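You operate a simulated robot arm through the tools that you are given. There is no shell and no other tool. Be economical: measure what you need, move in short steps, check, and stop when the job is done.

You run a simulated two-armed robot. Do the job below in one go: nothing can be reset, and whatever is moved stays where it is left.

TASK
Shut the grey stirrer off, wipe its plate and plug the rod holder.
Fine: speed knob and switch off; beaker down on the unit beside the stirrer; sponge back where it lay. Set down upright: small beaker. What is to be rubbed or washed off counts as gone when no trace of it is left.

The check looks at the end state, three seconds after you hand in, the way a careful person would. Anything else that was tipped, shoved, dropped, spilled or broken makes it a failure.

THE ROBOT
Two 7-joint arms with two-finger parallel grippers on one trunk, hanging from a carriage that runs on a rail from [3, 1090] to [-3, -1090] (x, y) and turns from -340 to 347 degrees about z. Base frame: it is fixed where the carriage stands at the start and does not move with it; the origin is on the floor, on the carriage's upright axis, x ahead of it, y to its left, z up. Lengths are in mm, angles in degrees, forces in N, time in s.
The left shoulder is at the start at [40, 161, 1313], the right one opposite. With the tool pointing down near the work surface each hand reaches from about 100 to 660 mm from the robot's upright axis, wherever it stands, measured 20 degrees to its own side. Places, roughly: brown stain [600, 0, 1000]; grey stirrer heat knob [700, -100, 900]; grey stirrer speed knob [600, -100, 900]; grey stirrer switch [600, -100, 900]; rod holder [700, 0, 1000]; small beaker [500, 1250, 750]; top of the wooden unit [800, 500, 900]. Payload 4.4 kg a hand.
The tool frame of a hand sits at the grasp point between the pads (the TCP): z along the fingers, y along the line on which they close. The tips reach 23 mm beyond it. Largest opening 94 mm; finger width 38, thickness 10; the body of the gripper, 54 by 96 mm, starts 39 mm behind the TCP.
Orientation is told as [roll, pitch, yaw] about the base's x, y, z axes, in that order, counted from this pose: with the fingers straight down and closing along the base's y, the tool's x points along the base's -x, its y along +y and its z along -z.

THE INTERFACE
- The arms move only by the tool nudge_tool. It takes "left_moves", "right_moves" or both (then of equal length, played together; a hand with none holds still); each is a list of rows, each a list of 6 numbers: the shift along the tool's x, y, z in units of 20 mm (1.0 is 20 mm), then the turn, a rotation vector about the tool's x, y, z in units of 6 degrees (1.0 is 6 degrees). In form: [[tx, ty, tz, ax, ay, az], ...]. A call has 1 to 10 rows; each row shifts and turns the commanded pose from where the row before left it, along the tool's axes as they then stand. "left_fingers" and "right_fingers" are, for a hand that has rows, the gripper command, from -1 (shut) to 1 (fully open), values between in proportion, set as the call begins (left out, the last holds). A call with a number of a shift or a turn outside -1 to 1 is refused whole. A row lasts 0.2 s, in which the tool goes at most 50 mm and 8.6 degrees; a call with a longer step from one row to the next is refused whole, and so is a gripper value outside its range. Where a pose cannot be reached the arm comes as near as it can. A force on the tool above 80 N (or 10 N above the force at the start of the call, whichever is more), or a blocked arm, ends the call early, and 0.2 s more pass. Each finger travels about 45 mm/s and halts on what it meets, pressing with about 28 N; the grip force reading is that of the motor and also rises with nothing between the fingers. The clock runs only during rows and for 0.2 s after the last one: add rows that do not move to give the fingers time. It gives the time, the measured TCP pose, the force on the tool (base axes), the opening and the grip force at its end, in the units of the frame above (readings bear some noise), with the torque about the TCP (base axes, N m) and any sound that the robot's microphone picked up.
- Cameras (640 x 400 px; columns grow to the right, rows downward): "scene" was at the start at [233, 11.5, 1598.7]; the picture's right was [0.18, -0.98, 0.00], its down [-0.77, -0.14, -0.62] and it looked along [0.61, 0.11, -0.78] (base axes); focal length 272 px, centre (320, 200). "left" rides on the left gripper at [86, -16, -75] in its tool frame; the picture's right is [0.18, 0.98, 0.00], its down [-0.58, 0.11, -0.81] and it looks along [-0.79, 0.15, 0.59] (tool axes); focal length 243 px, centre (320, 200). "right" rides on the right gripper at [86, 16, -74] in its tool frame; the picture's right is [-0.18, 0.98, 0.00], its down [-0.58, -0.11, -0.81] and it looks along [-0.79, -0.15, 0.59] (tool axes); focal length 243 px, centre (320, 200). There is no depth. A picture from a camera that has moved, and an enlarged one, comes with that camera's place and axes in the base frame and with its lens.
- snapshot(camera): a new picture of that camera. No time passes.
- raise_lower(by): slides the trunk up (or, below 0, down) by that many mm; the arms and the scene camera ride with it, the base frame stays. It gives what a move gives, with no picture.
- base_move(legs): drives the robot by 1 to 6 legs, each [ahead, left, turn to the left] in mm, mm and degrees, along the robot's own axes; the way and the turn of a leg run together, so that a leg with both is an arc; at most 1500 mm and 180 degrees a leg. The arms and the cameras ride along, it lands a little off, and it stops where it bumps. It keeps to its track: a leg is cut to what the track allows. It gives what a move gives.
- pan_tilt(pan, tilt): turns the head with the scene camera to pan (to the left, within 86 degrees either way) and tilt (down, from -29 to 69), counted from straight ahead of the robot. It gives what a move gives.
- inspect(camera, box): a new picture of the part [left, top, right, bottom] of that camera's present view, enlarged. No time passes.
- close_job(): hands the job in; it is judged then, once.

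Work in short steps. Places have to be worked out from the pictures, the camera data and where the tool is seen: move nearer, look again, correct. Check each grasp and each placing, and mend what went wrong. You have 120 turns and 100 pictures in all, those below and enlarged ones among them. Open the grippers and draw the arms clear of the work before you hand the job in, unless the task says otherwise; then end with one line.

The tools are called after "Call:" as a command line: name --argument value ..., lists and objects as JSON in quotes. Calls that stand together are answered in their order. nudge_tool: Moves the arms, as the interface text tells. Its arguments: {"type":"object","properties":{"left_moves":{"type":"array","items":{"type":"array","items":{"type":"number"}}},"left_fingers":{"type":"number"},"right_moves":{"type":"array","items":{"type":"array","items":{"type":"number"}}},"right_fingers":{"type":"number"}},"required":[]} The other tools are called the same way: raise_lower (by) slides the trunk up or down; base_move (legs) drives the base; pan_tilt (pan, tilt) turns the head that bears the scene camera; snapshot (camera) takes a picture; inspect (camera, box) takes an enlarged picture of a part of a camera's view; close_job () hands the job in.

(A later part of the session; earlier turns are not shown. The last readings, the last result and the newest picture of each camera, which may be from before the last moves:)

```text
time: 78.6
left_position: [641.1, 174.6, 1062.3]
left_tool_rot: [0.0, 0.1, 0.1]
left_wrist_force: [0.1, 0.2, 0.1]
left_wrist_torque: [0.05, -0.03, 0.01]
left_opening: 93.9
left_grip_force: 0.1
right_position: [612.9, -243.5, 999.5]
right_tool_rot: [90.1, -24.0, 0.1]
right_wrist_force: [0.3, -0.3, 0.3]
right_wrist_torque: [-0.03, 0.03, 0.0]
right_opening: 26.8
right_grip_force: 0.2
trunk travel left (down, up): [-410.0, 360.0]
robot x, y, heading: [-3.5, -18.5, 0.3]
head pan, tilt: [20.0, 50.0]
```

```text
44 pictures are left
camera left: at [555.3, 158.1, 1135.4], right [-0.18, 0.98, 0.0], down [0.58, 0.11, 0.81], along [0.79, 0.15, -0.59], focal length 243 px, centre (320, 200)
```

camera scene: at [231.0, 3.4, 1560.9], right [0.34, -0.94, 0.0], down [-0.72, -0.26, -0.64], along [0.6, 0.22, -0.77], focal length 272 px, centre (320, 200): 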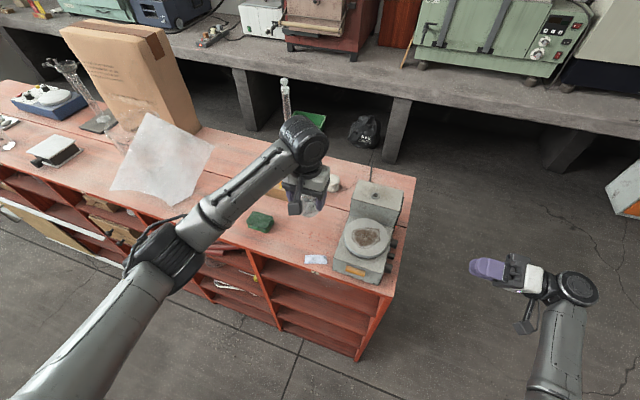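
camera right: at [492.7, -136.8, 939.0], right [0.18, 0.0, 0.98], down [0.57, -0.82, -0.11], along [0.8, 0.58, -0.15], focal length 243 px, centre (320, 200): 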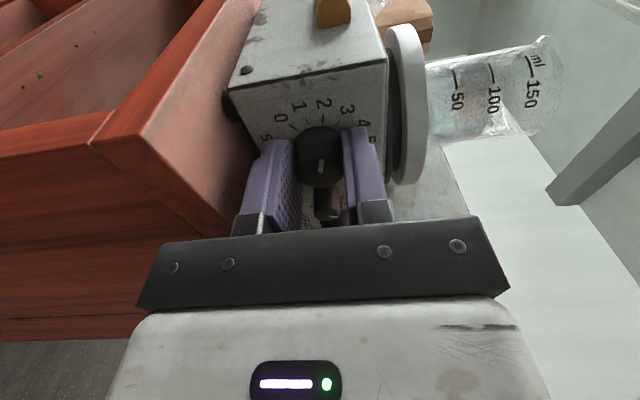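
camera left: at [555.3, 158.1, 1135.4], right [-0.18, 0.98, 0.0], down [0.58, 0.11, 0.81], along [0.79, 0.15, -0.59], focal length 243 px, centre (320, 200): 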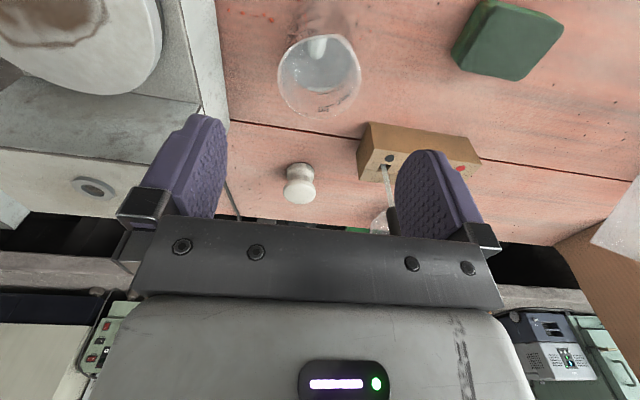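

Beaker stands upright. Sponge spans about x 606–650, y 297–372. I yaw the left hand 90° (closing along x) while drawing the right hand back.

Call:
nudge_tool --left_moves '[[0, 0, -1, 0, 0, 1], [0, 0, -1, 0, 0, 1], [0, 0, 0, 0, 0, 1], [0, 0, 0, 0, 0, 1], [0, 0, 0, 0, 0, 1], [0, 0, 0, 0, 0, 1], [0, 0, 0, 0, 0, 1], [0, 0, 0, 0, 0, 1]]' --right_moves '[[0, 0, -1, 0, 0, 0], [0, 0, -1, 0, 0, 0], [0, 0, -1, 0, 0, 0], [0, 0, -1, 0, 0, 0], [0, 0, -1, 0, 0, 0], [0, 0, -1, 0, 0, 0], [0, 0, -1, 0, 0, 0], [0, 0, -1, 0, 0, 0]]'

Call:
nudge_tool --left_moves '[[0, 0, 0, 0, 0, 1], [0, 0, 0, 0, 0, 1], [0, 0, 0, 0, 0, 1], [0, 0, 0, 0, 0, 1], [0, 0, 0, 0, 0, 1], [0, 0, 0, 0, 0, 1], [0, 0, 0, 0, 0, 1], [0, 0, 0, 0, 0, 0]]'

Call:
base_move --legs '[[0, 150, 0]]'

Call:
pan_tilt --pan 0 --tilt 52

Call:
snapshot --camera "scene"

Call:
snapshot --camera "left"

```text
time: 80.4
left_position: [637.8, 174.1, 1103.6]
left_tool_rot: [-0.1, 0.0, -48.1]
left_wrist_force: [0.1, 0.2, 0.0]
left_wrist_torque: [0.01, -0.01, 0.0]
left_opening: 94.2
left_grip_force: 0.0
right_position: [608.4, -403.5, 1002.9]
right_tool_rot: [90.0, -24.0, 0.1]
right_wrist_force: [-1.0, 0.7, 0.9]
right_wrist_torque: [0.03, -0.01, 0.0]
right_opening: 26.8
right_grip_force: 0.0
right hand out of reach, approached as far as the arm can: row 8
trunk travel left (down, up): [-410.0, 360.0]
robot x, y, heading: [0.5, -22.2, 0.0]
head pan, tilt: [20.0, 50.0]
```

```text
time: 82.2
left_position: [640.5, 175.0, 1102.0]
left_tool_rot: [0.0, 0.0, -90.2]
left_wrist_force: [0.1, 0.4, 0.2]
left_wrist_torque: [-0.03, 0.0, -0.02]
left_opening: 93.8
left_grip_force: 0.0
right_position: [609.1, -402.5, 1002.6]
right_tool_rot: [90.0, -24.0, 0.0]
right_wrist_force: [-0.2, 0.3, 1.3]
right_wrist_torque: [-0.01, 0.0, 0.0]
right_opening: 26.9
right_grip_force: 0.0
trunk travel left (down, up): [-410.0, 360.0]
robot x, y, heading: [-2.8, -20.2, -0.1]
head pan, tilt: [20.0, 50.0]
```

```text
time: 83.6
left_position: [639.4, 330.1, 1102.3]
left_tool_rot: [-0.1, 0.0, -89.9]
left_wrist_force: [-0.3, 0.0, 0.2]
left_wrist_torque: [-0.01, -0.04, 0.03]
left_opening: 94.1
left_grip_force: 0.1
right_position: [610.4, -249.1, 1002.8]
right_tool_rot: [90.0, -24.0, 0.1]
right_wrist_force: [0.2, -0.2, 0.8]
right_wrist_torque: [0.04, 0.01, 0.0]
right_opening: 26.7
right_grip_force: 0.0
trunk travel left (down, up): [-410.0, 360.0]
robot x, y, heading: [-0.8, 133.0, 0.4]
head pan, tilt: [20.0, 50.0]
```

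```text
time: 84.5
left_position: [640.8, 329.6, 1102.0]
left_tool_rot: [0.0, 0.0, -89.8]
left_wrist_force: [-0.1, 0.4, 0.5]
left_wrist_torque: [0.02, 0.01, 0.03]
left_opening: 94.1
left_grip_force: 0.1
right_position: [610.2, -249.0, 1003.1]
right_tool_rot: [90.0, -24.0, 0.1]
right_wrist_force: [0.3, -0.5, -0.4]
right_wrist_torque: [0.0, 0.0, -0.01]
right_opening: 26.7
right_grip_force: 0.0
trunk travel left (down, up): [-410.0, 360.0]
robot x, y, heading: [2.8, 134.3, 0.2]
head pan, tilt: [0.0, 52.0]
```

```text
43 pictures are left
camera scene: at [234.3, 130.1, 1558.3], right [0.0, -1.0, 0.0], down [-0.79, 0.0, -0.62], along [0.62, 0.0, -0.79], focal length 272 px, centre (320, 200)
```

scene: 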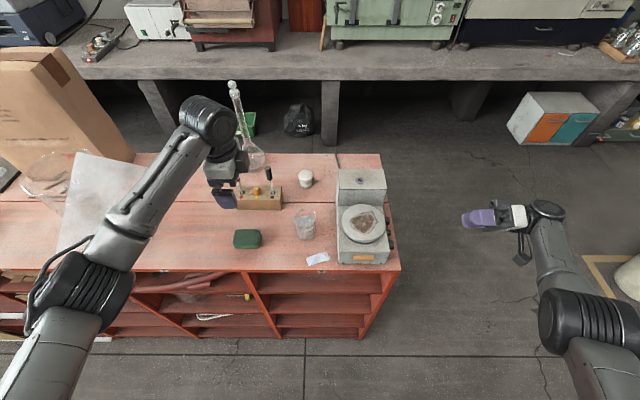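

```text
42 pictures are left
camera left: at [624.1, 416.3, 1175.8], right [0.98, 0.19, 0.0], down [0.11, -0.58, 0.81], along [0.15, -0.79, -0.59], focal length 243 px, centre (320, 200)
```

left: 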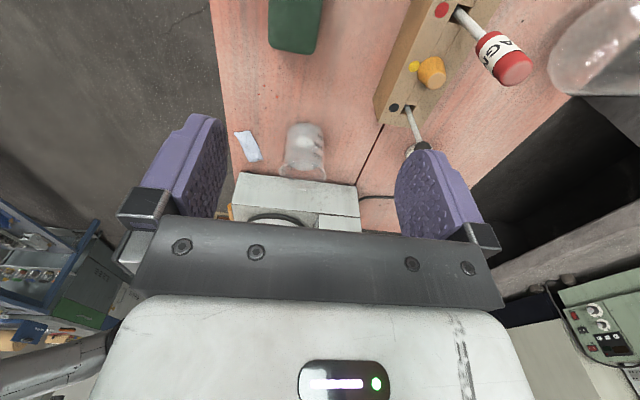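

I enlarge the sponge in the scene view for position and orientation.

Call:
inspect --camera "scene" --box '[200, 190, 300, 270]'

```text
5.00 times, centred on (250, 230) of scene
camera zoom: at [234.3, 130.1, 1558.3], right [0.0, -1.0, 0.0], down [-0.79, 0.0, -0.62], along [0.62, 0.0, -0.79], focal length 1359 px, centre (670, 50)
```

zoom: 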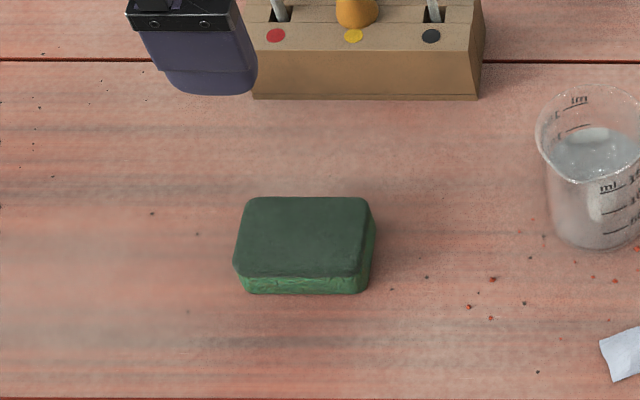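

Sponge ≈72×52 mm, centre (626, 338), square to the axes. I move over it and descend to z≈905.

Call:
nudge_tool --left_moves '[[0.42, -0.74, 1, 0, 0, 0], [0, 0, 1, 0, 0, 0], [0, 0, 1, 0, 0, 0], [0, 0, 1, 0, 0, 0], [0, 0, 1, 0, 0, 0], [0, 0, 1, 0, 0, 0], [0, 0, 1, 0, 0, 0], [0, 0, 1, 0, 0, 0], [0, 0, 1, 0, 0, 0], [0, 0, 0.85, 0, 0, 0]]'

Call:
inspect --camera "scene" --box '[190, 150, 310, 270]'

Call:
snapshot --camera "left"

```text
time: 86.7
left_position: [626.1, 336.8, 903.5]
left_tool_rot: [0.1, 0.0, -89.9]
left_wrist_force: [0.8, -1.6, 1.4]
left_wrist_torque: [-0.01, 0.04, 0.07]
left_opening: 94.0
left_grip_force: 0.2
right_position: [610.7, -249.1, 1003.2]
right_tool_rot: [90.0, -24.0, 0.1]
right_wrist_force: [0.3, 0.0, 0.2]
right_wrist_torque: [-0.01, -0.03, -0.03]
right_opening: 26.9
right_grip_force: 0.0
trunk travel left (down, up): [-410.0, 360.0]
robot x, y, heading: [1.4, 134.3, 0.2]
head pan, tilt: [0.0, 52.0]
```

```text
3.33 times, centred on (250, 210) of scene
camera zoom: at [234.3, 130.0, 1558.3], right [0.0, -1.0, 0.0], down [-0.79, 0.0, -0.62], along [0.62, 0.0, -0.79], focal length 906 px, centre (553, 167)
```

zoom: 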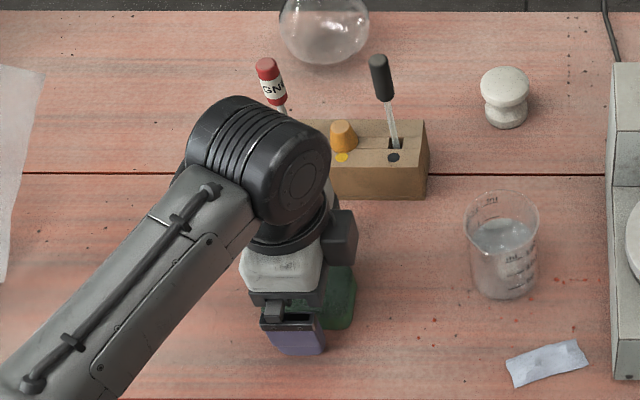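

```text
39 pictures are left
camera left: at [609.9, 423.2, 976.3], right [0.98, 0.19, 0.0], down [0.11, -0.58, 0.81], along [0.15, -0.79, -0.59], focal length 243 px, centre (320, 200)
```

left: 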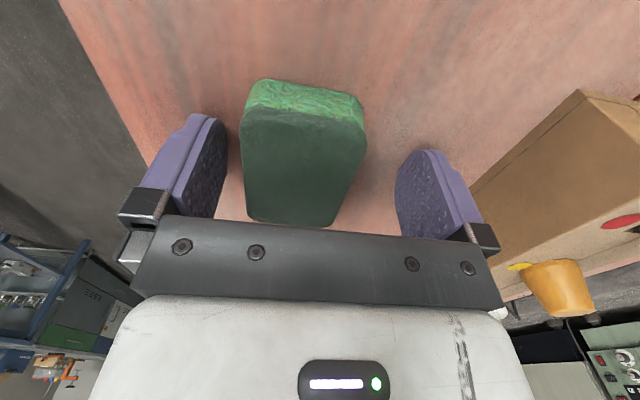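

Sponge is nicely between the fingers. I go down 4 mm more and close.

Call:
nudge_tool --left_moves '[[0, 0, 0.2, 0, 0, 0], [0, 0, 0, 0, 0, 0]]'

Call:
nudge_tool --left_moves '[[0, 0, 0, 0, 0, 0], [0, 0, 0, 0, 0, 0], [0, 0, 0, 0, 0, 0], [0, 0, 0, 0, 0, 0], [0, 0, 0, 0, 0, 0], [0, 0, 0, 0, 0, 0]]' --left_fingers -0.7

```text
time: 87.2
left_position: [626.5, 336.9, 903.9]
left_tool_rot: [0.1, -0.1, -89.8]
left_wrist_force: [-13.6, -3.7, 37.1]
left_wrist_torque: [0.52, 2.19, 0.58]
left_opening: 94.1
left_grip_force: 0.5
right_position: [610.4, -248.1, 1003.3]
right_tool_rot: [90.1, -24.1, 0.1]
right_wrist_force: [0.5, -0.5, -0.2]
right_wrist_torque: [0.0, 0.01, -0.01]
right_opening: 26.9
right_grip_force: 0.1
trunk travel left (down, up): [-410.0, 360.0]
robot x, y, heading: [-1.2, 131.0, -0.1]
head pan, tilt: [0.0, 52.0]
```

```text
time: 88.7
left_position: [624.6, 338.5, 903.2]
left_tool_rot: [0.1, 0.2, -90.0]
left_wrist_force: [-27.9, -1.9, 60.1]
left_wrist_torque: [-0.39, 2.29, -0.04]
left_opening: 46.6
left_grip_force: 27.9
right_position: [610.6, -246.7, 1002.1]
right_tool_rot: [90.1, -24.0, 0.1]
right_wrist_force: [0.6, 0.2, 0.1]
right_wrist_torque: [-0.01, -0.04, 0.02]
right_opening: 26.7
right_grip_force: 0.1
trunk travel left (down, up): [-410.0, 360.0]
robot x, y, heading: [-2.4, 134.1, 0.3]
head pan, tilt: [0.0, 52.0]
```

The tips are on the wood (surface z≈880). I open, rise 10 mm, and regrip so the sponge sticks out below the tips.

Call:
nudge_tool --left_moves '[[0, 0, 0, 0, 0, 0], [0, 0, -0.2, 0, 0, 0], [0, 0, -0.2, 0, 0, 0], [0, 0, -0.25, 0, 0, 0], [0, 0, 0, 0, 0, 0]]' --left_fingers 0.3

Call:
nudge_tool --left_moves '[[0, 0, 0, 0, 0, 0], [0, 0, 0, 0, 0, 0], [0, 0, 0, 0, 0, 0], [0, 0, 0, 0, 0, 0]]' --left_fingers -0.7

Call:
snapshot --camera "left"

```text
time: 89.8
left_position: [625.5, 338.2, 913.1]
left_tool_rot: [-0.1, 0.0, -89.9]
left_wrist_force: [0.2, 0.0, -0.9]
left_wrist_torque: [0.02, 0.03, 0.01]
left_opening: 61.2
left_grip_force: 0.1
right_position: [609.5, -248.5, 1002.8]
right_tool_rot: [90.0, -24.2, 0.0]
right_wrist_force: [0.4, 0.4, 0.8]
right_wrist_torque: [-0.01, 0.0, 0.03]
right_opening: 26.6
right_grip_force: 0.0
trunk travel left (down, up): [-410.0, 360.0]
robot x, y, heading: [1.8, 134.5, 0.2]
head pan, tilt: [0.0, 52.0]
```

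```text
time: 90.8
left_position: [626.2, 336.7, 912.7]
left_tool_rot: [0.0, 0.0, -89.8]
left_wrist_force: [-0.1, 0.3, 0.7]
left_wrist_torque: [-0.02, -0.02, 0.01]
left_opening: 44.2
left_grip_force: 27.8
right_position: [610.4, -249.0, 1003.4]
right_tool_rot: [90.0, -24.0, 0.1]
right_wrist_force: [0.3, -0.3, 0.3]
right_wrist_torque: [0.02, 0.01, 0.0]
right_opening: 26.8
right_grip_force: 0.0
trunk travel left (down, up): [-410.0, 360.0]
robot x, y, heading: [1.1, 132.1, 0.2]
head pan, tilt: [0.0, 52.0]
```

```text
38 pictures are left
camera left: at [609.6, 424.2, 987.0], right [0.98, 0.19, 0.0], down [0.11, -0.58, 0.81], along [0.15, -0.79, -0.59], focal length 243 px, centre (320, 200)
```

left: 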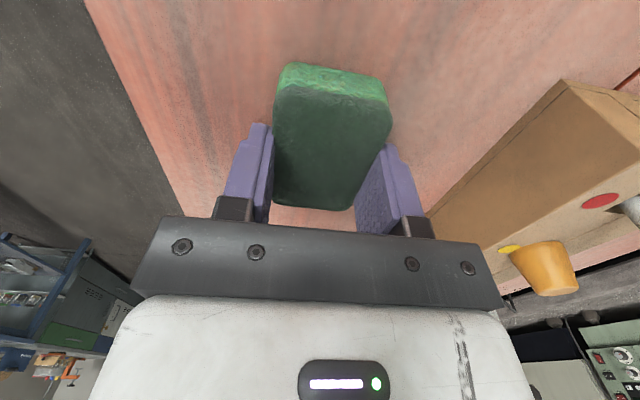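

Sponge held with ~9 mm free below the tips. I lift 160 mm and drive the base back so that the hand comes over the plate.

Call:
nudge_tool --left_moves '[[0, 0, -0.5, 0, 0, 0], [0, 0, -0.9, 0, 0, 0], [0, 0, -0.9, 0, 0, 0], [0, 0, -0.9, 0, 0, 0], [0, 0, -0.9, 0, 0, 0], [0, 0, -0.9, 0, 0, 0], [0, 0, -0.9, 0, 0, 0], [0, 0, -0.9, 0, 0, 0], [0, 0, -0.9, 0, 0, 0], [0, 0, -0.5, 0, 0, 0]]'

Call:
base_move --legs '[[0, -316, 0]]'

Call:
pan_tilt --pan 20 --tilt 50

Call:
snapshot --camera "scene"

Call:
snapshot --camera "left"

```text
time: 93.0
left_position: [626.5, 336.5, 1079.8]
left_tool_rot: [0.0, 0.0, -89.9]
left_wrist_force: [0.1, -0.4, -0.3]
left_wrist_torque: [-0.03, -0.02, -0.01]
left_opening: 43.9
left_grip_force: 28.3
right_position: [609.0, -248.6, 1004.1]
right_tool_rot: [89.9, -23.9, 0.1]
right_wrist_force: [0.8, 0.5, 0.0]
right_wrist_torque: [-0.01, 0.0, -0.02]
right_opening: 26.7
right_grip_force: 0.0
trunk travel left (down, up): [-410.0, 360.0]
robot x, y, heading: [1.8, 133.3, 0.1]
head pan, tilt: [0.0, 52.0]
```

```text
time: 95.1
left_position: [628.1, 24.0, 1078.1]
left_tool_rot: [-0.1, 0.0, -90.3]
left_wrist_force: [0.9, -0.2, 0.1]
left_wrist_torque: [0.01, 0.0, 0.02]
left_opening: 44.1
left_grip_force: 28.1
right_position: [607.1, -561.0, 1002.6]
right_tool_rot: [90.1, -24.0, -0.3]
right_wrist_force: [0.3, -0.4, 0.0]
right_wrist_torque: [-0.01, 0.0, 0.03]
right_opening: 27.0
right_grip_force: 0.1
trunk travel left (down, up): [-410.0, 360.0]
robot x, y, heading: [0.9, -174.0, -0.3]
head pan, tilt: [0.0, 52.0]
```

```text
time: 96.0
left_position: [627.7, 23.1, 1077.5]
left_tool_rot: [0.0, 0.0, -90.3]
left_wrist_force: [0.0, -0.3, 1.2]
left_wrist_torque: [0.03, 0.0, -0.03]
left_opening: 43.8
left_grip_force: 28.0
right_position: [605.8, -561.9, 1002.8]
right_tool_rot: [90.0, -24.0, -0.2]
right_wrist_force: [-0.2, 1.2, 0.3]
right_wrist_torque: [0.03, 0.0, 0.02]
right_opening: 26.7
right_grip_force: 0.1
trunk travel left (down, up): [-410.0, 360.0]
robot x, y, heading: [0.4, -173.0, -0.5]
head pan, tilt: [20.0, 50.0]
```

```text
37 pictures are left
camera scene: at [230.8, -152.6, 1560.9], right [0.34, -0.94, 0.0], down [-0.72, -0.26, -0.64], along [0.61, 0.22, -0.77], focal length 272 px, centre (320, 200)
```

scene: 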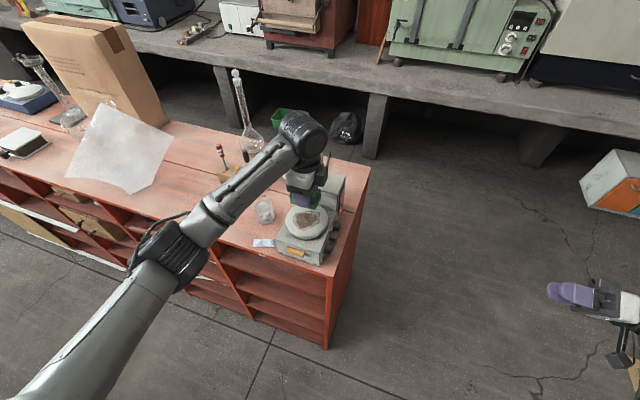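

```text
36 pictures are left
camera left: at [611.9, 111.4, 1151.4], right [0.98, 0.18, 0.0], down [0.11, -0.58, 0.81], along [0.14, -0.79, -0.59], focal length 243 px, centre (320, 200)
```

left: 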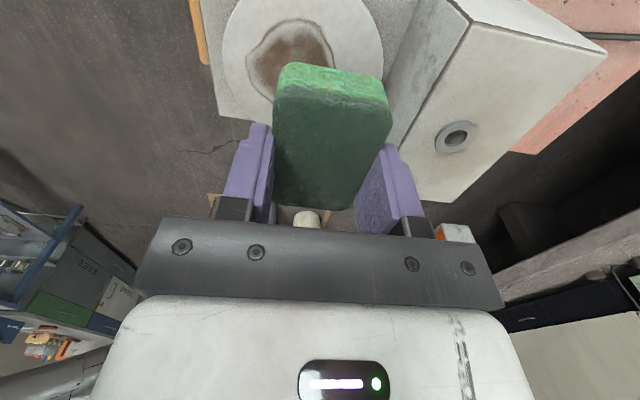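

Plate z is ≈984 by contact; the gripper body would pass close to the rear block in this yaw. I rise, shift −x 18 mm, and yaw back 90° so the sponge's long side lies along x.

Call:
nudge_tool --left_moves '[[0, -0.9, -1, 0, 0, 0], [0, 0, -0.5, 0, 0, -1], [0, 0, 0, 0, 0, -1], [0, 0, 0, 0, 0, -1], [0, 0, 0, 0, 0, -1], [0, 0, 0, 0, 0, -1], [0, 0, 0, 0, 0, -1], [0, 0, 0, 0, 0, -1], [0, 0, 0, 0, 0, -1]]'

Call:
nudge_tool --left_moves '[[0, 0, 0, 0, 0, -1], [0, 0, 0, 0, 0, -1], [0, 0, 0, 0, 0, -1], [0, 0, 0, 0, 0, -1], [0, 0, 0, 0, 0, -1], [0, 0, 0, 0, 0, -1], [0, 0, 0, 0, 0, -1], [0, 0, 0.8, 0, 0, 0], [0, 0, 0.8, 0, 0, 0], [0, 0, 0, 0, 0, 0]]'

Call:
snapshot --camera "left"

Call:
inspect --camera "scene" --box '[240, 130, 380, 270]'

```text
time: 98.0
left_position: [608.5, 24.6, 1108.7]
left_tool_rot: [-0.1, 0.0, -42.3]
left_wrist_force: [0.0, 0.0, -0.4]
left_wrist_torque: [-0.02, 0.01, 0.01]
left_opening: 43.9
left_grip_force: 27.7
right_position: [607.2, -561.0, 1002.5]
right_tool_rot: [90.0, -24.0, -0.3]
right_wrist_force: [0.3, 0.0, -0.2]
right_wrist_torque: [0.0, 0.01, 0.02]
right_opening: 26.5
right_grip_force: 0.1
trunk travel left (down, up): [-410.0, 360.0]
robot x, y, heading: [0.5, -174.9, -0.5]
head pan, tilt: [20.0, 50.0]
```

```text
time: 100.2
left_position: [609.5, 23.5, 1075.3]
left_tool_rot: [0.0, -0.1, -0.3]
left_wrist_force: [0.5, -0.2, 0.5]
left_wrist_torque: [0.03, 0.02, 0.02]
left_opening: 43.9
left_grip_force: 27.7
right_position: [606.7, -559.7, 1002.7]
right_tool_rot: [90.0, -24.0, -0.3]
right_wrist_force: [0.1, 0.1, 0.6]
right_wrist_torque: [0.01, 0.01, 0.0]
right_opening: 26.8
right_grip_force: 0.2
trunk travel left (down, up): [-410.0, 360.0]
robot x, y, heading: [-1.3, -178.6, -0.4]
head pan, tilt: [20.0, 50.0]
```

```text
35 pictures are left
camera left: at [524.0, 8.5, 1148.0], right [-0.18, 0.98, 0.0], down [0.58, 0.11, 0.81], along [0.79, 0.14, -0.59], focal length 243 px, centre (320, 200)
```

left: 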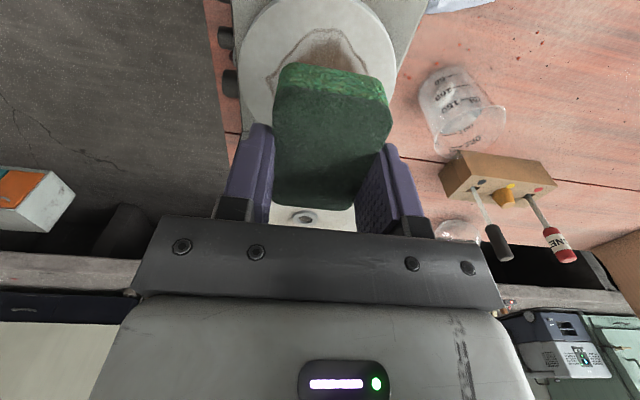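

```text
2.86 times, centred on (310, 200) of scene
camera zoom: at [230.9, -152.5, 1560.9], right [0.34, -0.94, 0.0], down [-0.72, -0.26, -0.64], along [0.61, 0.22, -0.77], focal length 776 px, centre (349, 200)
```

zoom: 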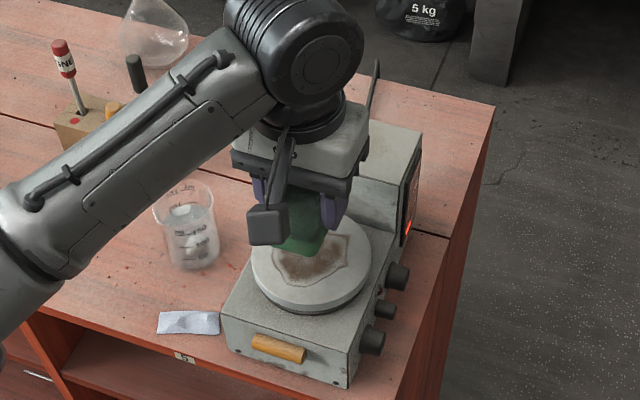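

Aligned over the stain. I descend to just above contact, then press by small steps.

Call:
nudge_tool --left_moves '[[0, 0, 0.7, 0, 0, 0], [0, 0, 0.7, 0, 0, 0], [0, 0, 0.7, 0, 0, 0], [0, 0, 0.5, 0, 0, 0], [0, 0, 0.2, 0, 0, 0], [0, 0, 0, 0, 0, 0]]'

Call:
nudge_tool --left_moves '[[0, 0, 0.1, 0, 0, 0], [0, 0, 0.1, 0, 0, 0], [0, 0, 0.1, 0, 0, 0], [0, 0, 0, 0, 0, 0]]'

```text
time: 101.6
left_position: [609.9, 25.8, 1020.1]
left_tool_rot: [0.0, 0.0, -0.4]
left_wrist_force: [0.0, 0.3, -0.1]
left_wrist_torque: [0.0, -0.02, -0.01]
left_opening: 44.0
left_grip_force: 28.7
right_position: [606.1, -559.3, 1003.5]
right_tool_rot: [90.0, -24.0, -0.4]
right_wrist_force: [0.6, -0.1, -0.8]
right_wrist_torque: [0.02, 0.0, 0.01]
right_opening: 26.5
right_grip_force: 0.1
trunk travel left (down, up): [-410.0, 360.0]
robot x, y, heading: [-3.8, -173.1, -0.6]
head pan, tilt: [20.0, 50.0]
```

```text
time: 102.6
left_position: [611.3, 23.7, 1016.8]
left_tool_rot: [0.0, -0.2, -0.4]
left_wrist_force: [-6.3, 0.6, 22.7]
left_wrist_torque: [-0.02, 0.28, -0.01]
left_opening: 44.1
left_grip_force: 27.8
right_position: [606.4, -560.8, 1002.8]
right_tool_rot: [90.1, -24.1, -0.3]
right_wrist_force: [0.1, -0.5, 0.4]
right_wrist_torque: [0.0, 0.0, 0.03]
right_opening: 26.7
right_grip_force: 0.1
trunk travel left (down, up): [-410.0, 360.0]
robot x, y, heading: [-1.0, -175.0, -0.5]
head pan, tilt: [20.0, 50.0]
```

Contact at 23 N; I ease slightly and rub along y with small amplitude.

Call:
nudge_tool --left_moves '[[0, 0.4, -0.04, 0, 0, 0], [0, 0.4, 0, 0, 0, 0], [0, 0.4, 0, 0, 0, 0], [0, -0.5, 0, 0, 0, 0], [0, -0.5, 0, 0, 0, 0], [0, -0.5, 0, 0, 0, 0], [0, -0.5, 0, 0, 0, 0], [0, -0.4, 0, 0, 0, 0], [0, 0.6, 0, 0, 0, 0], [0, 0.6, 0, 0, 0, 0]]'

Call:
inspect --camera "scene" --box '[240, 130, 380, 270]'

```text
time: 104.8
left_position: [610.7, 20.6, 1016.7]
left_tool_rot: [-0.3, -0.1, -0.5]
left_wrist_force: [1.2, -17.4, 21.9]
left_wrist_torque: [-0.36, 0.02, 0.09]
left_opening: 43.8
left_grip_force: 28.3
right_position: [608.4, -563.0, 1004.9]
right_tool_rot: [89.8, -24.1, -0.4]
right_wrist_force: [-0.7, -0.5, 0.2]
right_wrist_torque: [0.03, -0.04, 0.0]
right_opening: 26.7
right_grip_force: 0.1
trunk travel left (down, up): [-410.0, 360.0]
robot x, y, heading: [-2.8, -178.3, -0.5]
head pan, tilt: [20.0, 50.0]
```

```text
2.86 times, centred on (310, 200) of scene
camera zoom: at [231.9, -154.0, 1561.3], right [0.33, -0.94, 0.0], down [-0.72, -0.26, -0.64], along [0.61, 0.21, -0.77], focal length 776 px, centre (349, 200)
```

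zoom: 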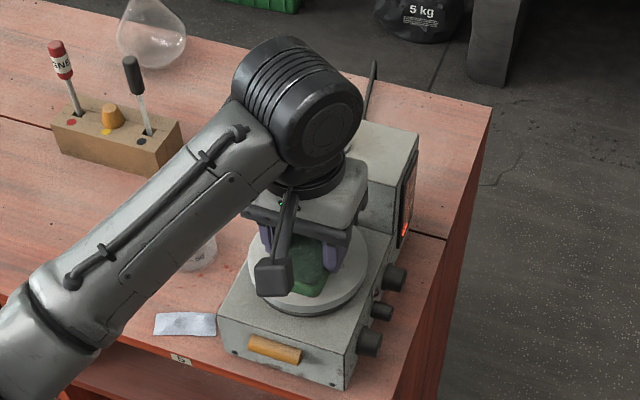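

The stirrer stays put and the friction is moderate. I keep rubbing with a wider sweep and small x shifts.

Call:
nudge_tool --left_moves '[[0, 0.7, 0, 0, 0, 0], [0, 0.7, 0, 0, 0, 0], [0.5, 0, 0, 0, 0, 0], [0, -0.8, 0, 0, 0, 0], [0, -0.8, 0, 0, 0, 0], [0, -0.8, 0, 0, 0, 0], [-0.4, -0.3, 0, 0, 0, 0], [-0.4, 0.3, 0, 0, 0, 0], [0, 0.8, 0, 0, 0, 0], [0, 0.8, 0, 0, 0, 0]]'

Call:
nudge_tool --left_moves '[[0, 0.7, 0, 0, 0, 0], [-0.2, 0.2, 0, 0, 0, 0], [0, -0.8, 0, 0, 0, 0], [0, -0.8, 0, 0, 0, 0], [0, -0.8, 0, 0, 0, 0], [0.4, 0, 0, 0, 0, 0], [0.4, 0, 0, 0, 0, 0], [0, 0.8, 0, 0, 0, 0], [0, 0.6, 0, 0, 0, 0], [0, 0, 0, 0, 0, 0]]'

Call:
nudge_tool --left_moves '[[0, 0, -0.5, 0, 0, 0], [0, 0, -1, 0, 0, 0], [0, 0, -1, 0, 0, 0], [0, 0, -1, 0, 0, 0], [0, 0.8, -0.7, 0, 0, 0], [0, 1, 0, 0, 0, 0], [0, 1, 0, 0, 0, 0], [0, 1, 0, 0, 0, 0], [0, 1, 0, 0, 0, 0], [0, 0, 0, 0, 0, 0]]'

Call:
inspect --camera "scene" --box '[240, 130, 380, 270]'

```text
time: 107.0
left_position: [617.6, 34.3, 1015.7]
left_tool_rot: [0.0, -0.3, -0.3]
left_wrist_force: [6.2, -15.6, 22.1]
left_wrist_torque: [-0.37, 0.0, 0.06]
left_opening: 44.0
left_grip_force: 27.8
right_position: [608.1, -562.9, 1003.2]
right_tool_rot: [90.0, -24.1, -0.5]
right_wrist_force: [0.2, 1.1, -0.9]
right_wrist_torque: [0.03, 0.0, -0.03]
right_opening: 26.7
right_grip_force: 0.1
trunk travel left (down, up): [-410.0, 360.0]
robot x, y, heading: [1.1, -174.6, -0.3]
head pan, tilt: [20.0, 50.0]
```

```text
time: 109.2
left_position: [605.4, 33.3, 1016.7]
left_tool_rot: [-0.1, -0.1, -0.3]
left_wrist_force: [0.0, -12.1, 21.6]
left_wrist_torque: [-0.21, 0.03, 0.02]
left_opening: 43.8
left_grip_force: 28.4
right_position: [607.2, -561.3, 1003.8]
right_tool_rot: [89.9, -24.1, -0.3]
right_wrist_force: [0.5, 0.8, 0.0]
right_wrist_torque: [0.05, -0.01, -0.02]
right_opening: 27.0
right_grip_force: 0.1
trunk travel left (down, up): [-410.0, 360.0]
robot x, y, heading: [0.6, -175.6, -0.3]
head pan, tilt: [20.0, 50.0]
```

```text
time: 111.4
left_position: [605.5, 131.4, 1095.8]
left_tool_rot: [0.0, 0.0, -0.4]
left_wrist_force: [-1.0, -0.3, 0.0]
left_wrist_torque: [0.0, 0.0, 0.04]
left_opening: 44.1
left_grip_force: 28.2
right_position: [606.0, -561.3, 1002.7]
right_tool_rot: [90.0, -24.1, -0.4]
right_wrist_force: [-0.3, 0.2, 1.0]
right_wrist_torque: [-0.02, 0.0, -0.02]
right_opening: 26.9
right_grip_force: 0.0
trunk travel left (down, up): [-410.0, 360.0]
robot x, y, heading: [0.0, -176.7, -0.4]
head pan, tilt: [20.0, 50.0]
```

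```text
2.86 times, centred on (310, 200) of scene
camera zoom: at [230.8, -152.7, 1560.9], right [0.34, -0.94, 0.0], down [-0.72, -0.26, -0.64], along [0.61, 0.22, -0.77], focal length 776 px, centre (349, 200)
```

zoom: 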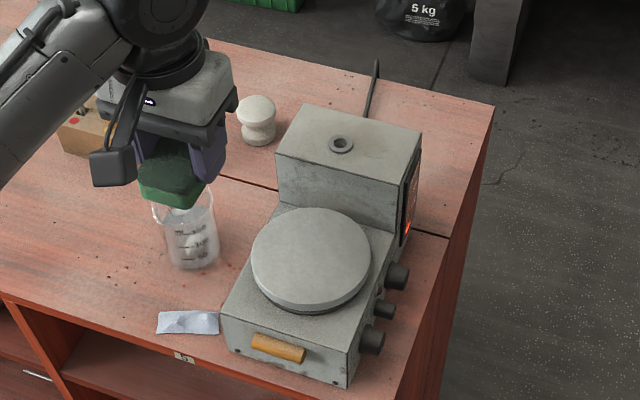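

The plate looks clean; I check it at higher zoom.

Call:
inspect --camera "scene" --box '[285, 195, 335, 245]'

```text
8.00 times, centred on (310, 220) of scene
camera zoom: at [230.8, -152.7, 1560.9], right [0.34, -0.94, 0.0], down [-0.72, -0.26, -0.64], along [0.61, 0.22, -0.77], focal length 2174 px, centre (400, 40)
```

zoom: 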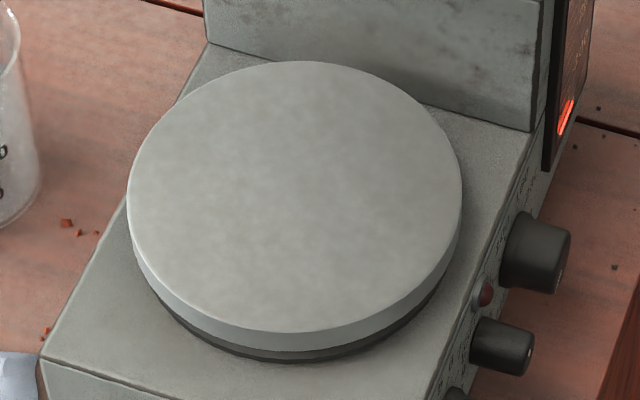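

Plate is spotless. I bring the hand back in and yaw it +90° for returning the sponge.

Call:
nudge_tool --left_moves '[[-0.5, -1, 0, 0, 0, 0], [-0.5, -1, 0, 0, 0, 0], [0, -1, 0, 0, 0, 0], [0, -1, 0, 0, 0, 0], [0, -1, 0, 0, 0, 0], [0, 0, 0, 0, 0, 1], [0, 0, 0, 0, 0, 1], [0, 0, 0, 0, 0, 1], [0, 0, 0, 0, 0, 1], [0, 0, 0, 0, 0, 1]]'

Call:
nudge_tool --left_moves '[[0, 0, 0, 0, 0, 1], [0, 0, 0, 0, 0, 1], [0, 0, 0, 0, 0, 1], [0, 0, 0, 0, 0, 1], [0, 0, 0, 0, 0, 1], [0, 0, 0, 0, 0, 1], [0, 0, 0, 0, 0, 1], [0, 0, 0, 0, 0, 1], [0, 0, 0, 0, 0, 1], [0, 0, 0, 0, 0, 1]]'

Call:
base_move --legs '[[0, 306, 0.4]]'

```text
time: 113.6
left_position: [624.7, 31.2, 1098.5]
left_tool_rot: [0.0, 0.0, -30.4]
left_wrist_force: [-0.6, 0.1, -0.7]
left_wrist_torque: [0.01, 0.01, -0.02]
left_opening: 43.9
left_grip_force: 28.3
right_position: [606.6, -559.8, 1003.5]
right_tool_rot: [90.1, -24.0, -0.3]
right_wrist_force: [0.1, 0.2, -0.3]
right_wrist_torque: [-0.03, -0.01, 0.0]
right_opening: 27.0
right_grip_force: 0.1
trunk travel left (down, up): [-410.0, 360.0]
robot x, y, heading: [0.0, -175.6, -0.2]
head pan, tilt: [20.0, 50.0]
```

```text
time: 115.8
left_position: [624.3, 29.6, 1098.5]
left_tool_rot: [0.0, 0.0, -90.4]
left_wrist_force: [-0.7, -0.8, -0.6]
left_wrist_torque: [-0.04, 0.0, 0.0]
left_opening: 43.9
left_grip_force: 28.4
right_position: [605.9, -560.6, 1003.4]
right_tool_rot: [90.1, -24.0, -0.2]
right_wrist_force: [0.6, -0.1, -0.4]
right_wrist_torque: [0.01, 0.04, -0.05]
right_opening: 26.9
right_grip_force: 0.0
trunk travel left (down, up): [-410.0, 360.0]
robot x, y, heading: [-0.8, -172.8, -0.2]
head pan, tilt: [20.0, 50.0]
```

```text
time: 117.8
left_position: [624.4, 333.4, 1099.0]
left_tool_rot: [0.0, 0.1, -90.4]
left_wrist_force: [-0.5, 0.0, -0.4]
left_wrist_torque: [-0.02, 0.02, 0.04]
left_opening: 44.0
left_grip_force: 28.6
right_position: [606.3, -257.5, 1003.7]
right_tool_rot: [90.1, -24.1, -0.3]
right_wrist_force: [0.1, -0.8, -0.2]
right_wrist_torque: [0.0, -0.01, -0.02]
right_opening: 26.7
right_grip_force: 0.0
trunk travel left (down, up): [-410.0, 360.0]
robot x, y, heading: [-1.4, 133.0, -0.3]
head pan, tilt: [20.0, 50.0]
```

I correct by a few mm to (626, 337.5) and descend to z≈915.

Call:
nudge_tool --left_moves '[[0.2, 0.1, 1, 0, 0, 0], [0, 0, 1, 0, 0, 0], [0, 0, 1, 0, 0, 0], [0, 0, 1, 0, 0, 0], [0, 0, 1, 0, 0, 0], [0, 0, 1, 0, 0, 0], [0, 0, 1, 0, 0, 0], [0, 0, 1, 0, 0, 0], [0, 0, 0.8, 0, 0, 0], [0, 0, 0.4, 0, 0, 0]]'

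Call:
nudge_tool --left_moves '[[0, 0, 0.1, 0, 0, 0], [0, 0, 0, 0, 0, 0]]'

```text
time: 120.0
left_position: [628.0, 338.9, 912.6]
left_tool_rot: [0.0, 0.0, -90.5]
left_wrist_force: [-2.0, 0.0, 2.1]
left_wrist_torque: [-0.01, 0.08, 0.03]
left_opening: 44.0
left_grip_force: 27.4
right_position: [606.6, -258.5, 1003.2]
right_tool_rot: [90.0, -24.0, -0.3]
right_wrist_force: [-0.6, 0.1, 0.5]
right_wrist_torque: [-0.02, 0.01, -0.02]
right_opening: 26.7
right_grip_force: 0.0
trunk travel left (down, up): [-410.0, 360.0]
robot x, y, heading: [4.2, 130.8, -0.6]
head pan, tilt: [20.0, 50.0]
```

```text
time: 120.6
left_position: [628.8, 339.2, 912.2]
left_tool_rot: [0.0, 0.1, -90.4]
left_wrist_force: [-2.1, 0.7, 12.1]
left_wrist_torque: [0.03, 0.04, 0.02]
left_opening: 43.9
left_grip_force: 28.0
right_position: [607.0, -258.0, 1003.5]
right_tool_rot: [90.1, -24.0, -0.5]
right_wrist_force: [-0.3, -0.2, 0.8]
right_wrist_torque: [0.04, -0.01, 0.0]
right_opening: 26.7
right_grip_force: 0.0
trunk travel left (down, up): [-410.0, 360.0]
robot x, y, heading: [-0.7, 131.0, -0.7]
head pan, tilt: [20.0, 50.0]
```

Sponge touches the wood within ~2 mm of where it lay. I open and rise.

Call:
nudge_tool --left_moves '[[0, 0, 0, 0, 0, 0], [0, 0, 0, 0, 0, 0], [0, 0, 0, 0, 0, 0], [0, 0, -0.5, 0, 0, 0], [0, 0, -1, 0, 0, 0], [0, 0, -1, 0, 0, 0], [0, 0, -1, 0, 0, 0], [0, 0, -1, 0, 0, 0], [0, 0, -1, 0, 0, 0], [0, 0, -1, 0, 0, 0]]' --left_fingers 0.7

Call:
pan_tilt --pan 0 --tilt 52

Call:
snapshot --camera "left"

Call:
inspect --camera "scene" --box '[200, 130, 400, 280]'

```text
time: 122.8
left_position: [628.0, 337.5, 1042.4]
left_tool_rot: [0.1, 0.0, -90.4]
left_wrist_force: [0.5, -1.4, -0.2]
left_wrist_torque: [0.04, -0.01, -0.02]
left_opening: 79.7
left_grip_force: 0.0
right_position: [606.6, -256.9, 1003.1]
right_tool_rot: [90.0, -24.0, -0.4]
right_wrist_force: [-0.4, 0.1, -0.6]
right_wrist_torque: [0.01, 0.0, 0.0]
right_opening: 26.7
right_grip_force: 0.1
trunk travel left (down, up): [-410.0, 360.0]
robot x, y, heading: [1.0, 132.8, -0.4]
head pan, tilt: [20.0, 50.0]
```

```text
time: 123.7
left_position: [627.3, 336.9, 1042.2]
left_tool_rot: [0.0, 0.0, -90.4]
left_wrist_force: [0.0, -0.1, 0.5]
left_wrist_torque: [-0.01, -0.05, -0.01]
left_opening: 79.9
left_grip_force: 0.0
right_position: [607.4, -257.1, 1002.5]
right_tool_rot: [90.0, -24.1, -0.4]
right_wrist_force: [-0.1, -1.1, 0.2]
right_wrist_torque: [0.01, 0.01, -0.01]
right_opening: 26.9
right_grip_force: 0.1
trunk travel left (down, up): [-410.0, 360.0]
robot x, y, heading: [-2.8, 128.8, -0.6]
head pan, tilt: [0.0, 52.0]
```

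```text
30 pictures are left
camera left: at [611.8, 423.4, 1115.1], right [0.98, 0.18, 0.0], down [0.1, -0.58, 0.81], along [0.14, -0.79, -0.59], focal length 243 px, centre (320, 200)
```

left: 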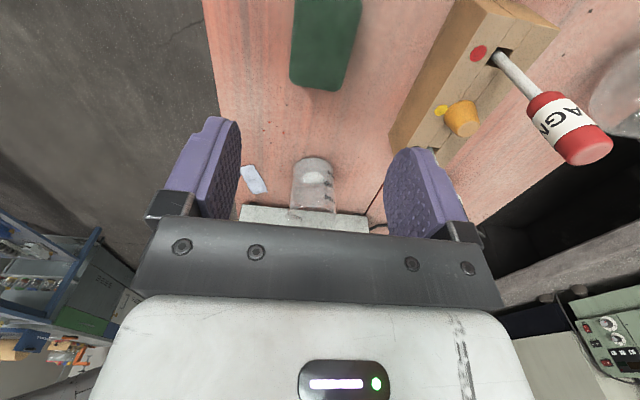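

```text
2.67 times, centred on (300, 205) of scene
camera zoom: at [234.3, 125.1, 1558.3], right [-0.01, -1.0, 0.0], down [-0.79, 0.01, -0.62], along [0.62, 0.0, -0.79], focal length 725 px, centre (373, 187)
```

zoom: 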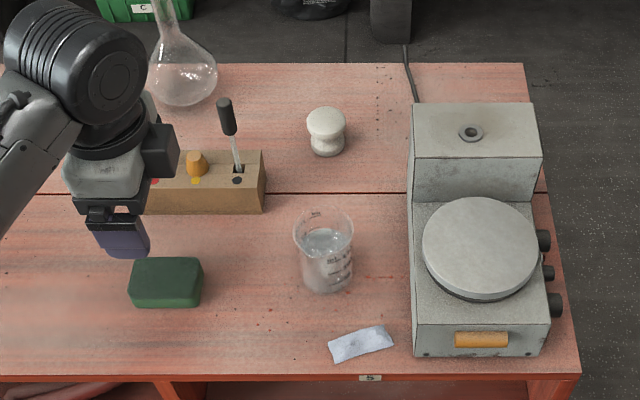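

Sponge and beaker stand well. Now I must identify the plug: I zoom on the white piece, the orange peg, the hole, and the orange front piece.

Call:
inspect --camera "scene" --box '[250, 165, 300, 200]'

Call:
inspect --camera "scene" --box '[335, 160, 385, 200]'

Call:
inspect --camera "left" --box '[400, 40, 520, 150]'

```text
11.43 times, centred on (275, 182) of scene
camera zoom: at [234.3, 125.1, 1558.3], right [-0.01, -1.0, 0.0], down [-0.79, 0.01, -0.62], along [0.62, 0.0, -0.79], focal length 3105 px, centre (834, 400)
```

zoom: 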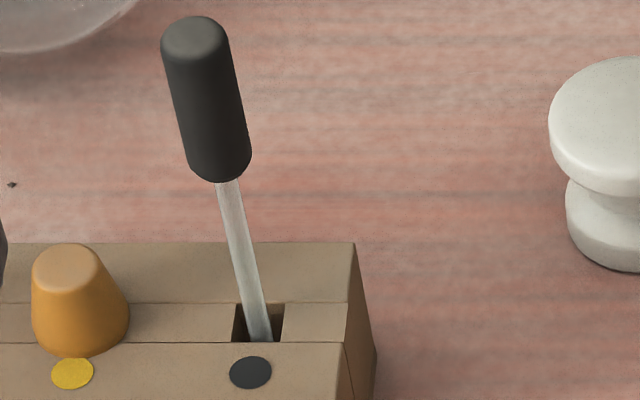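

```text
10.00 times, centred on (360, 180) of scene
camera zoom: at [234.3, 125.1, 1558.3], right [-0.01, -1.0, 0.0], down [-0.79, 0.01, -0.62], along [0.62, 0.0, -0.79], focal length 2717 px, centre (-80, 400)
```

zoom: 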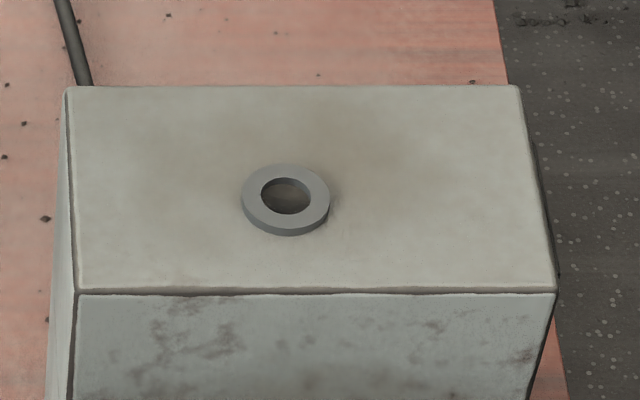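

```text
3.64 times, centred on (460, 95) of left
camera zoom: at [611.8, 423.4, 1115.1], right [0.98, 0.18, 0.0], down [0.1, -0.58, 0.81], along [0.14, -0.79, -0.59], focal length 882 px, centre (-189, 582)
```

zoom: 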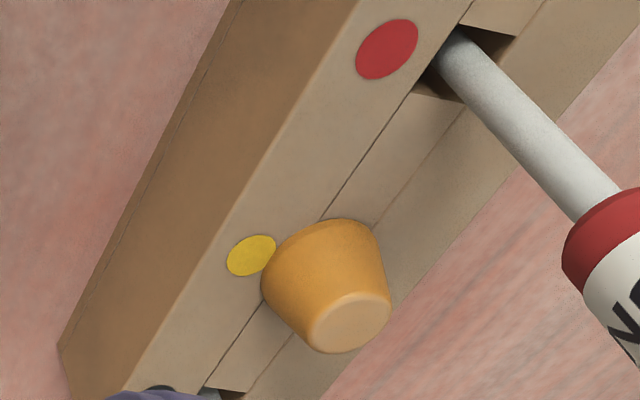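

The orange piece is a tapered stopper standing wide end down. I also check the orange piece on the stirrer's front before deciding.

Call:
inspect --camera "scene" --box '[345, 235, 385, 270]'

Call:
inspect --camera "scene" --box '[255, 175, 280, 195]'

```text
11.43 times, centred on (365, 252) of scene
camera zoom: at [234.3, 125.1, 1558.3], right [-0.01, -1.0, 0.0], down [-0.79, 0.01, -0.62], along [0.62, 0.0, -0.79], focal length 3105 px, centre (-194, -400)
```

zoom: 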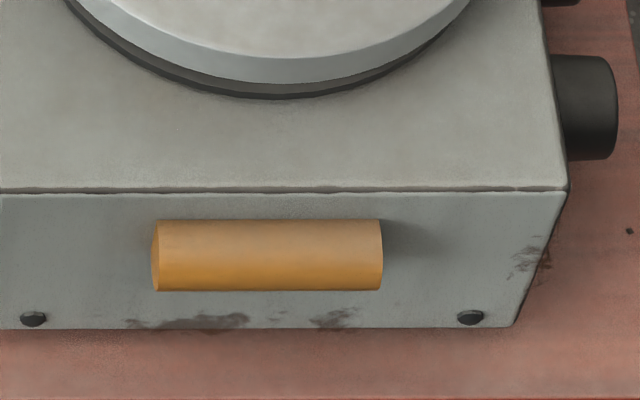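

```text
16.00 times, centred on (268, 185) of scene
camera zoom: at [234.3, 125.1, 1558.3], right [-0.01, -1.0, 0.0], down [-0.79, 0.01, -0.62], along [0.62, 0.0, -0.79], focal length 4348 px, centre (1160, 440)
```

zoom: 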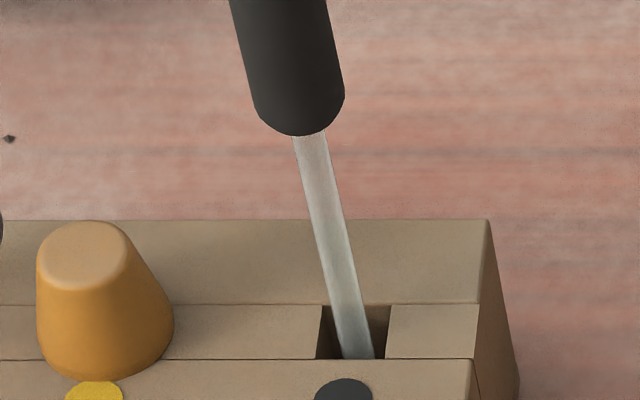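

The tapered stopper is the plug; it must be flipped (narrow end down). Plan: left hand picks it tilted 45°, turns it sideways, right hand takes the wide end and plugs it from above. First I undo the left yaw and start the tilt.

Call:
nudge_tool --left_moves '[[0, 0, -1, 0, 0, -1], [0, 0, -1, 0, 0, -1], [0, 0, 0, 0, 0, -1], [0, 0, 0, 0, 0, -1], [0, 0, 0, 0, 0, -1], [0, 0, 0, 0, 0, -1], [0, 0, 0, 0, 0, -1], [0, 0, 0, 0, 0, -1]]' --right_moves '[[0, 0, 0, 0, 0, 1], [0, 0, 0, 0, 0, 1], [0, 0, 0, 0, 0, 1], [0, 0, 0, 0, 0, 1], [0, 0, 0, 0, 0, 0], [0, 0, 0, 0, 0, 0], [0, 0, 0, 0, 0, 0], [0, 0, 0, 0, 0, 0]]'

Call:
nudge_tool --left_moves '[[0, 0, 0, 0, 0, -1], [0, 0, 0, 0, 0, -1], [0, 0, 0, 0, 0, -1], [0, 0, 0, 0, 0, -1], [0, 0, 0, 0, 0, -1], [0, 0, 0, 0, 0, -1], [0, 0, 0, 0, 0, -1], [0, 0, 0, 0, -1, 0], [0, 0, 0, 0, -1, 0], [0, 0, 0, 0, -1, 0]]' --left_fingers -0.1

Call:
nudge_tool --left_moves '[[0, 0, 0, 0, -1, 0], [0, 0, 0, 0, -1, 0], [0, 0, 0, 0, -1, 0], [0, 0, 0, 0, -1, 0], [0, 0, 0, 0, -0.5, 0], [0, 0, 0, 0, 0, 0]]'

Call:
snapshot --camera "left"

```text
time: 125.5
left_position: [625.9, 338.0, 1081.3]
left_tool_rot: [0.0, 0.1, -42.3]
left_wrist_force: [0.0, 0.4, 0.1]
left_wrist_torque: [-0.02, 0.03, 0.0]
left_opening: 79.8
left_grip_force: 0.0
right_position: [607.0, -257.7, 1003.3]
right_tool_rot: [89.9, 0.0, -0.4]
right_wrist_force: [-0.4, -0.5, -0.6]
right_wrist_torque: [-0.01, 0.0, -0.01]
right_opening: 26.8
right_grip_force: 0.1
trunk travel left (down, up): [-410.0, 360.0]
robot x, y, heading: [1.7, 128.1, -0.5]
head pan, tilt: [0.0, 52.0]
```

```text
time: 127.7
left_position: [625.0, 337.5, 1081.3]
left_tool_rot: [0.0, -18.1, -0.5]
left_wrist_force: [0.6, 0.1, 0.8]
left_wrist_torque: [-0.02, 0.02, -0.01]
left_opening: 42.4
left_grip_force: 0.0
right_position: [607.0, -258.3, 1002.3]
right_tool_rot: [90.0, 0.0, -0.4]
right_wrist_force: [0.0, -0.4, 0.9]
right_wrist_torque: [0.06, 0.0, 0.0]
right_opening: 26.8
right_grip_force: 0.1
trunk travel left (down, up): [-410.0, 360.0]
robot x, y, heading: [1.9, 131.3, -0.6]
head pan, tilt: [0.0, 52.0]
```

```text
time: 129.1
left_position: [624.6, 337.1, 1081.6]
left_tool_rot: [0.0, -45.0, -0.4]
left_wrist_force: [-0.4, -0.3, 0.0]
left_wrist_torque: [0.01, 0.05, -0.02]
left_opening: 42.3
left_grip_force: 0.1
right_position: [606.0, -256.9, 1003.9]
right_tool_rot: [90.0, 0.0, -0.4]
right_wrist_force: [-0.2, 0.6, -0.1]
right_wrist_torque: [0.0, 0.0, 0.01]
right_opening: 26.9
right_grip_force: 0.1
trunk travel left (down, up): [-410.0, 360.0]
robot x, y, heading: [-0.8, 128.4, -0.5]
head pan, tilt: [0.0, 52.0]
```

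```text
23 pictures are left
camera left: at [511.9, 322.7, 1072.0], right [-0.12, 0.98, -0.13], down [-0.16, 0.11, 0.98], along [0.98, 0.14, 0.14], focal length 243 px, centre (320, 200)
```

left: 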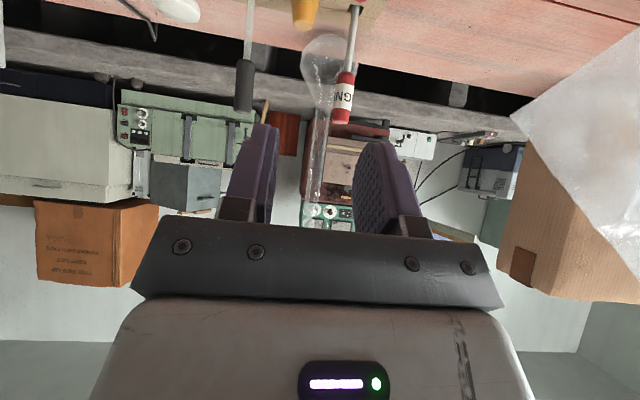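

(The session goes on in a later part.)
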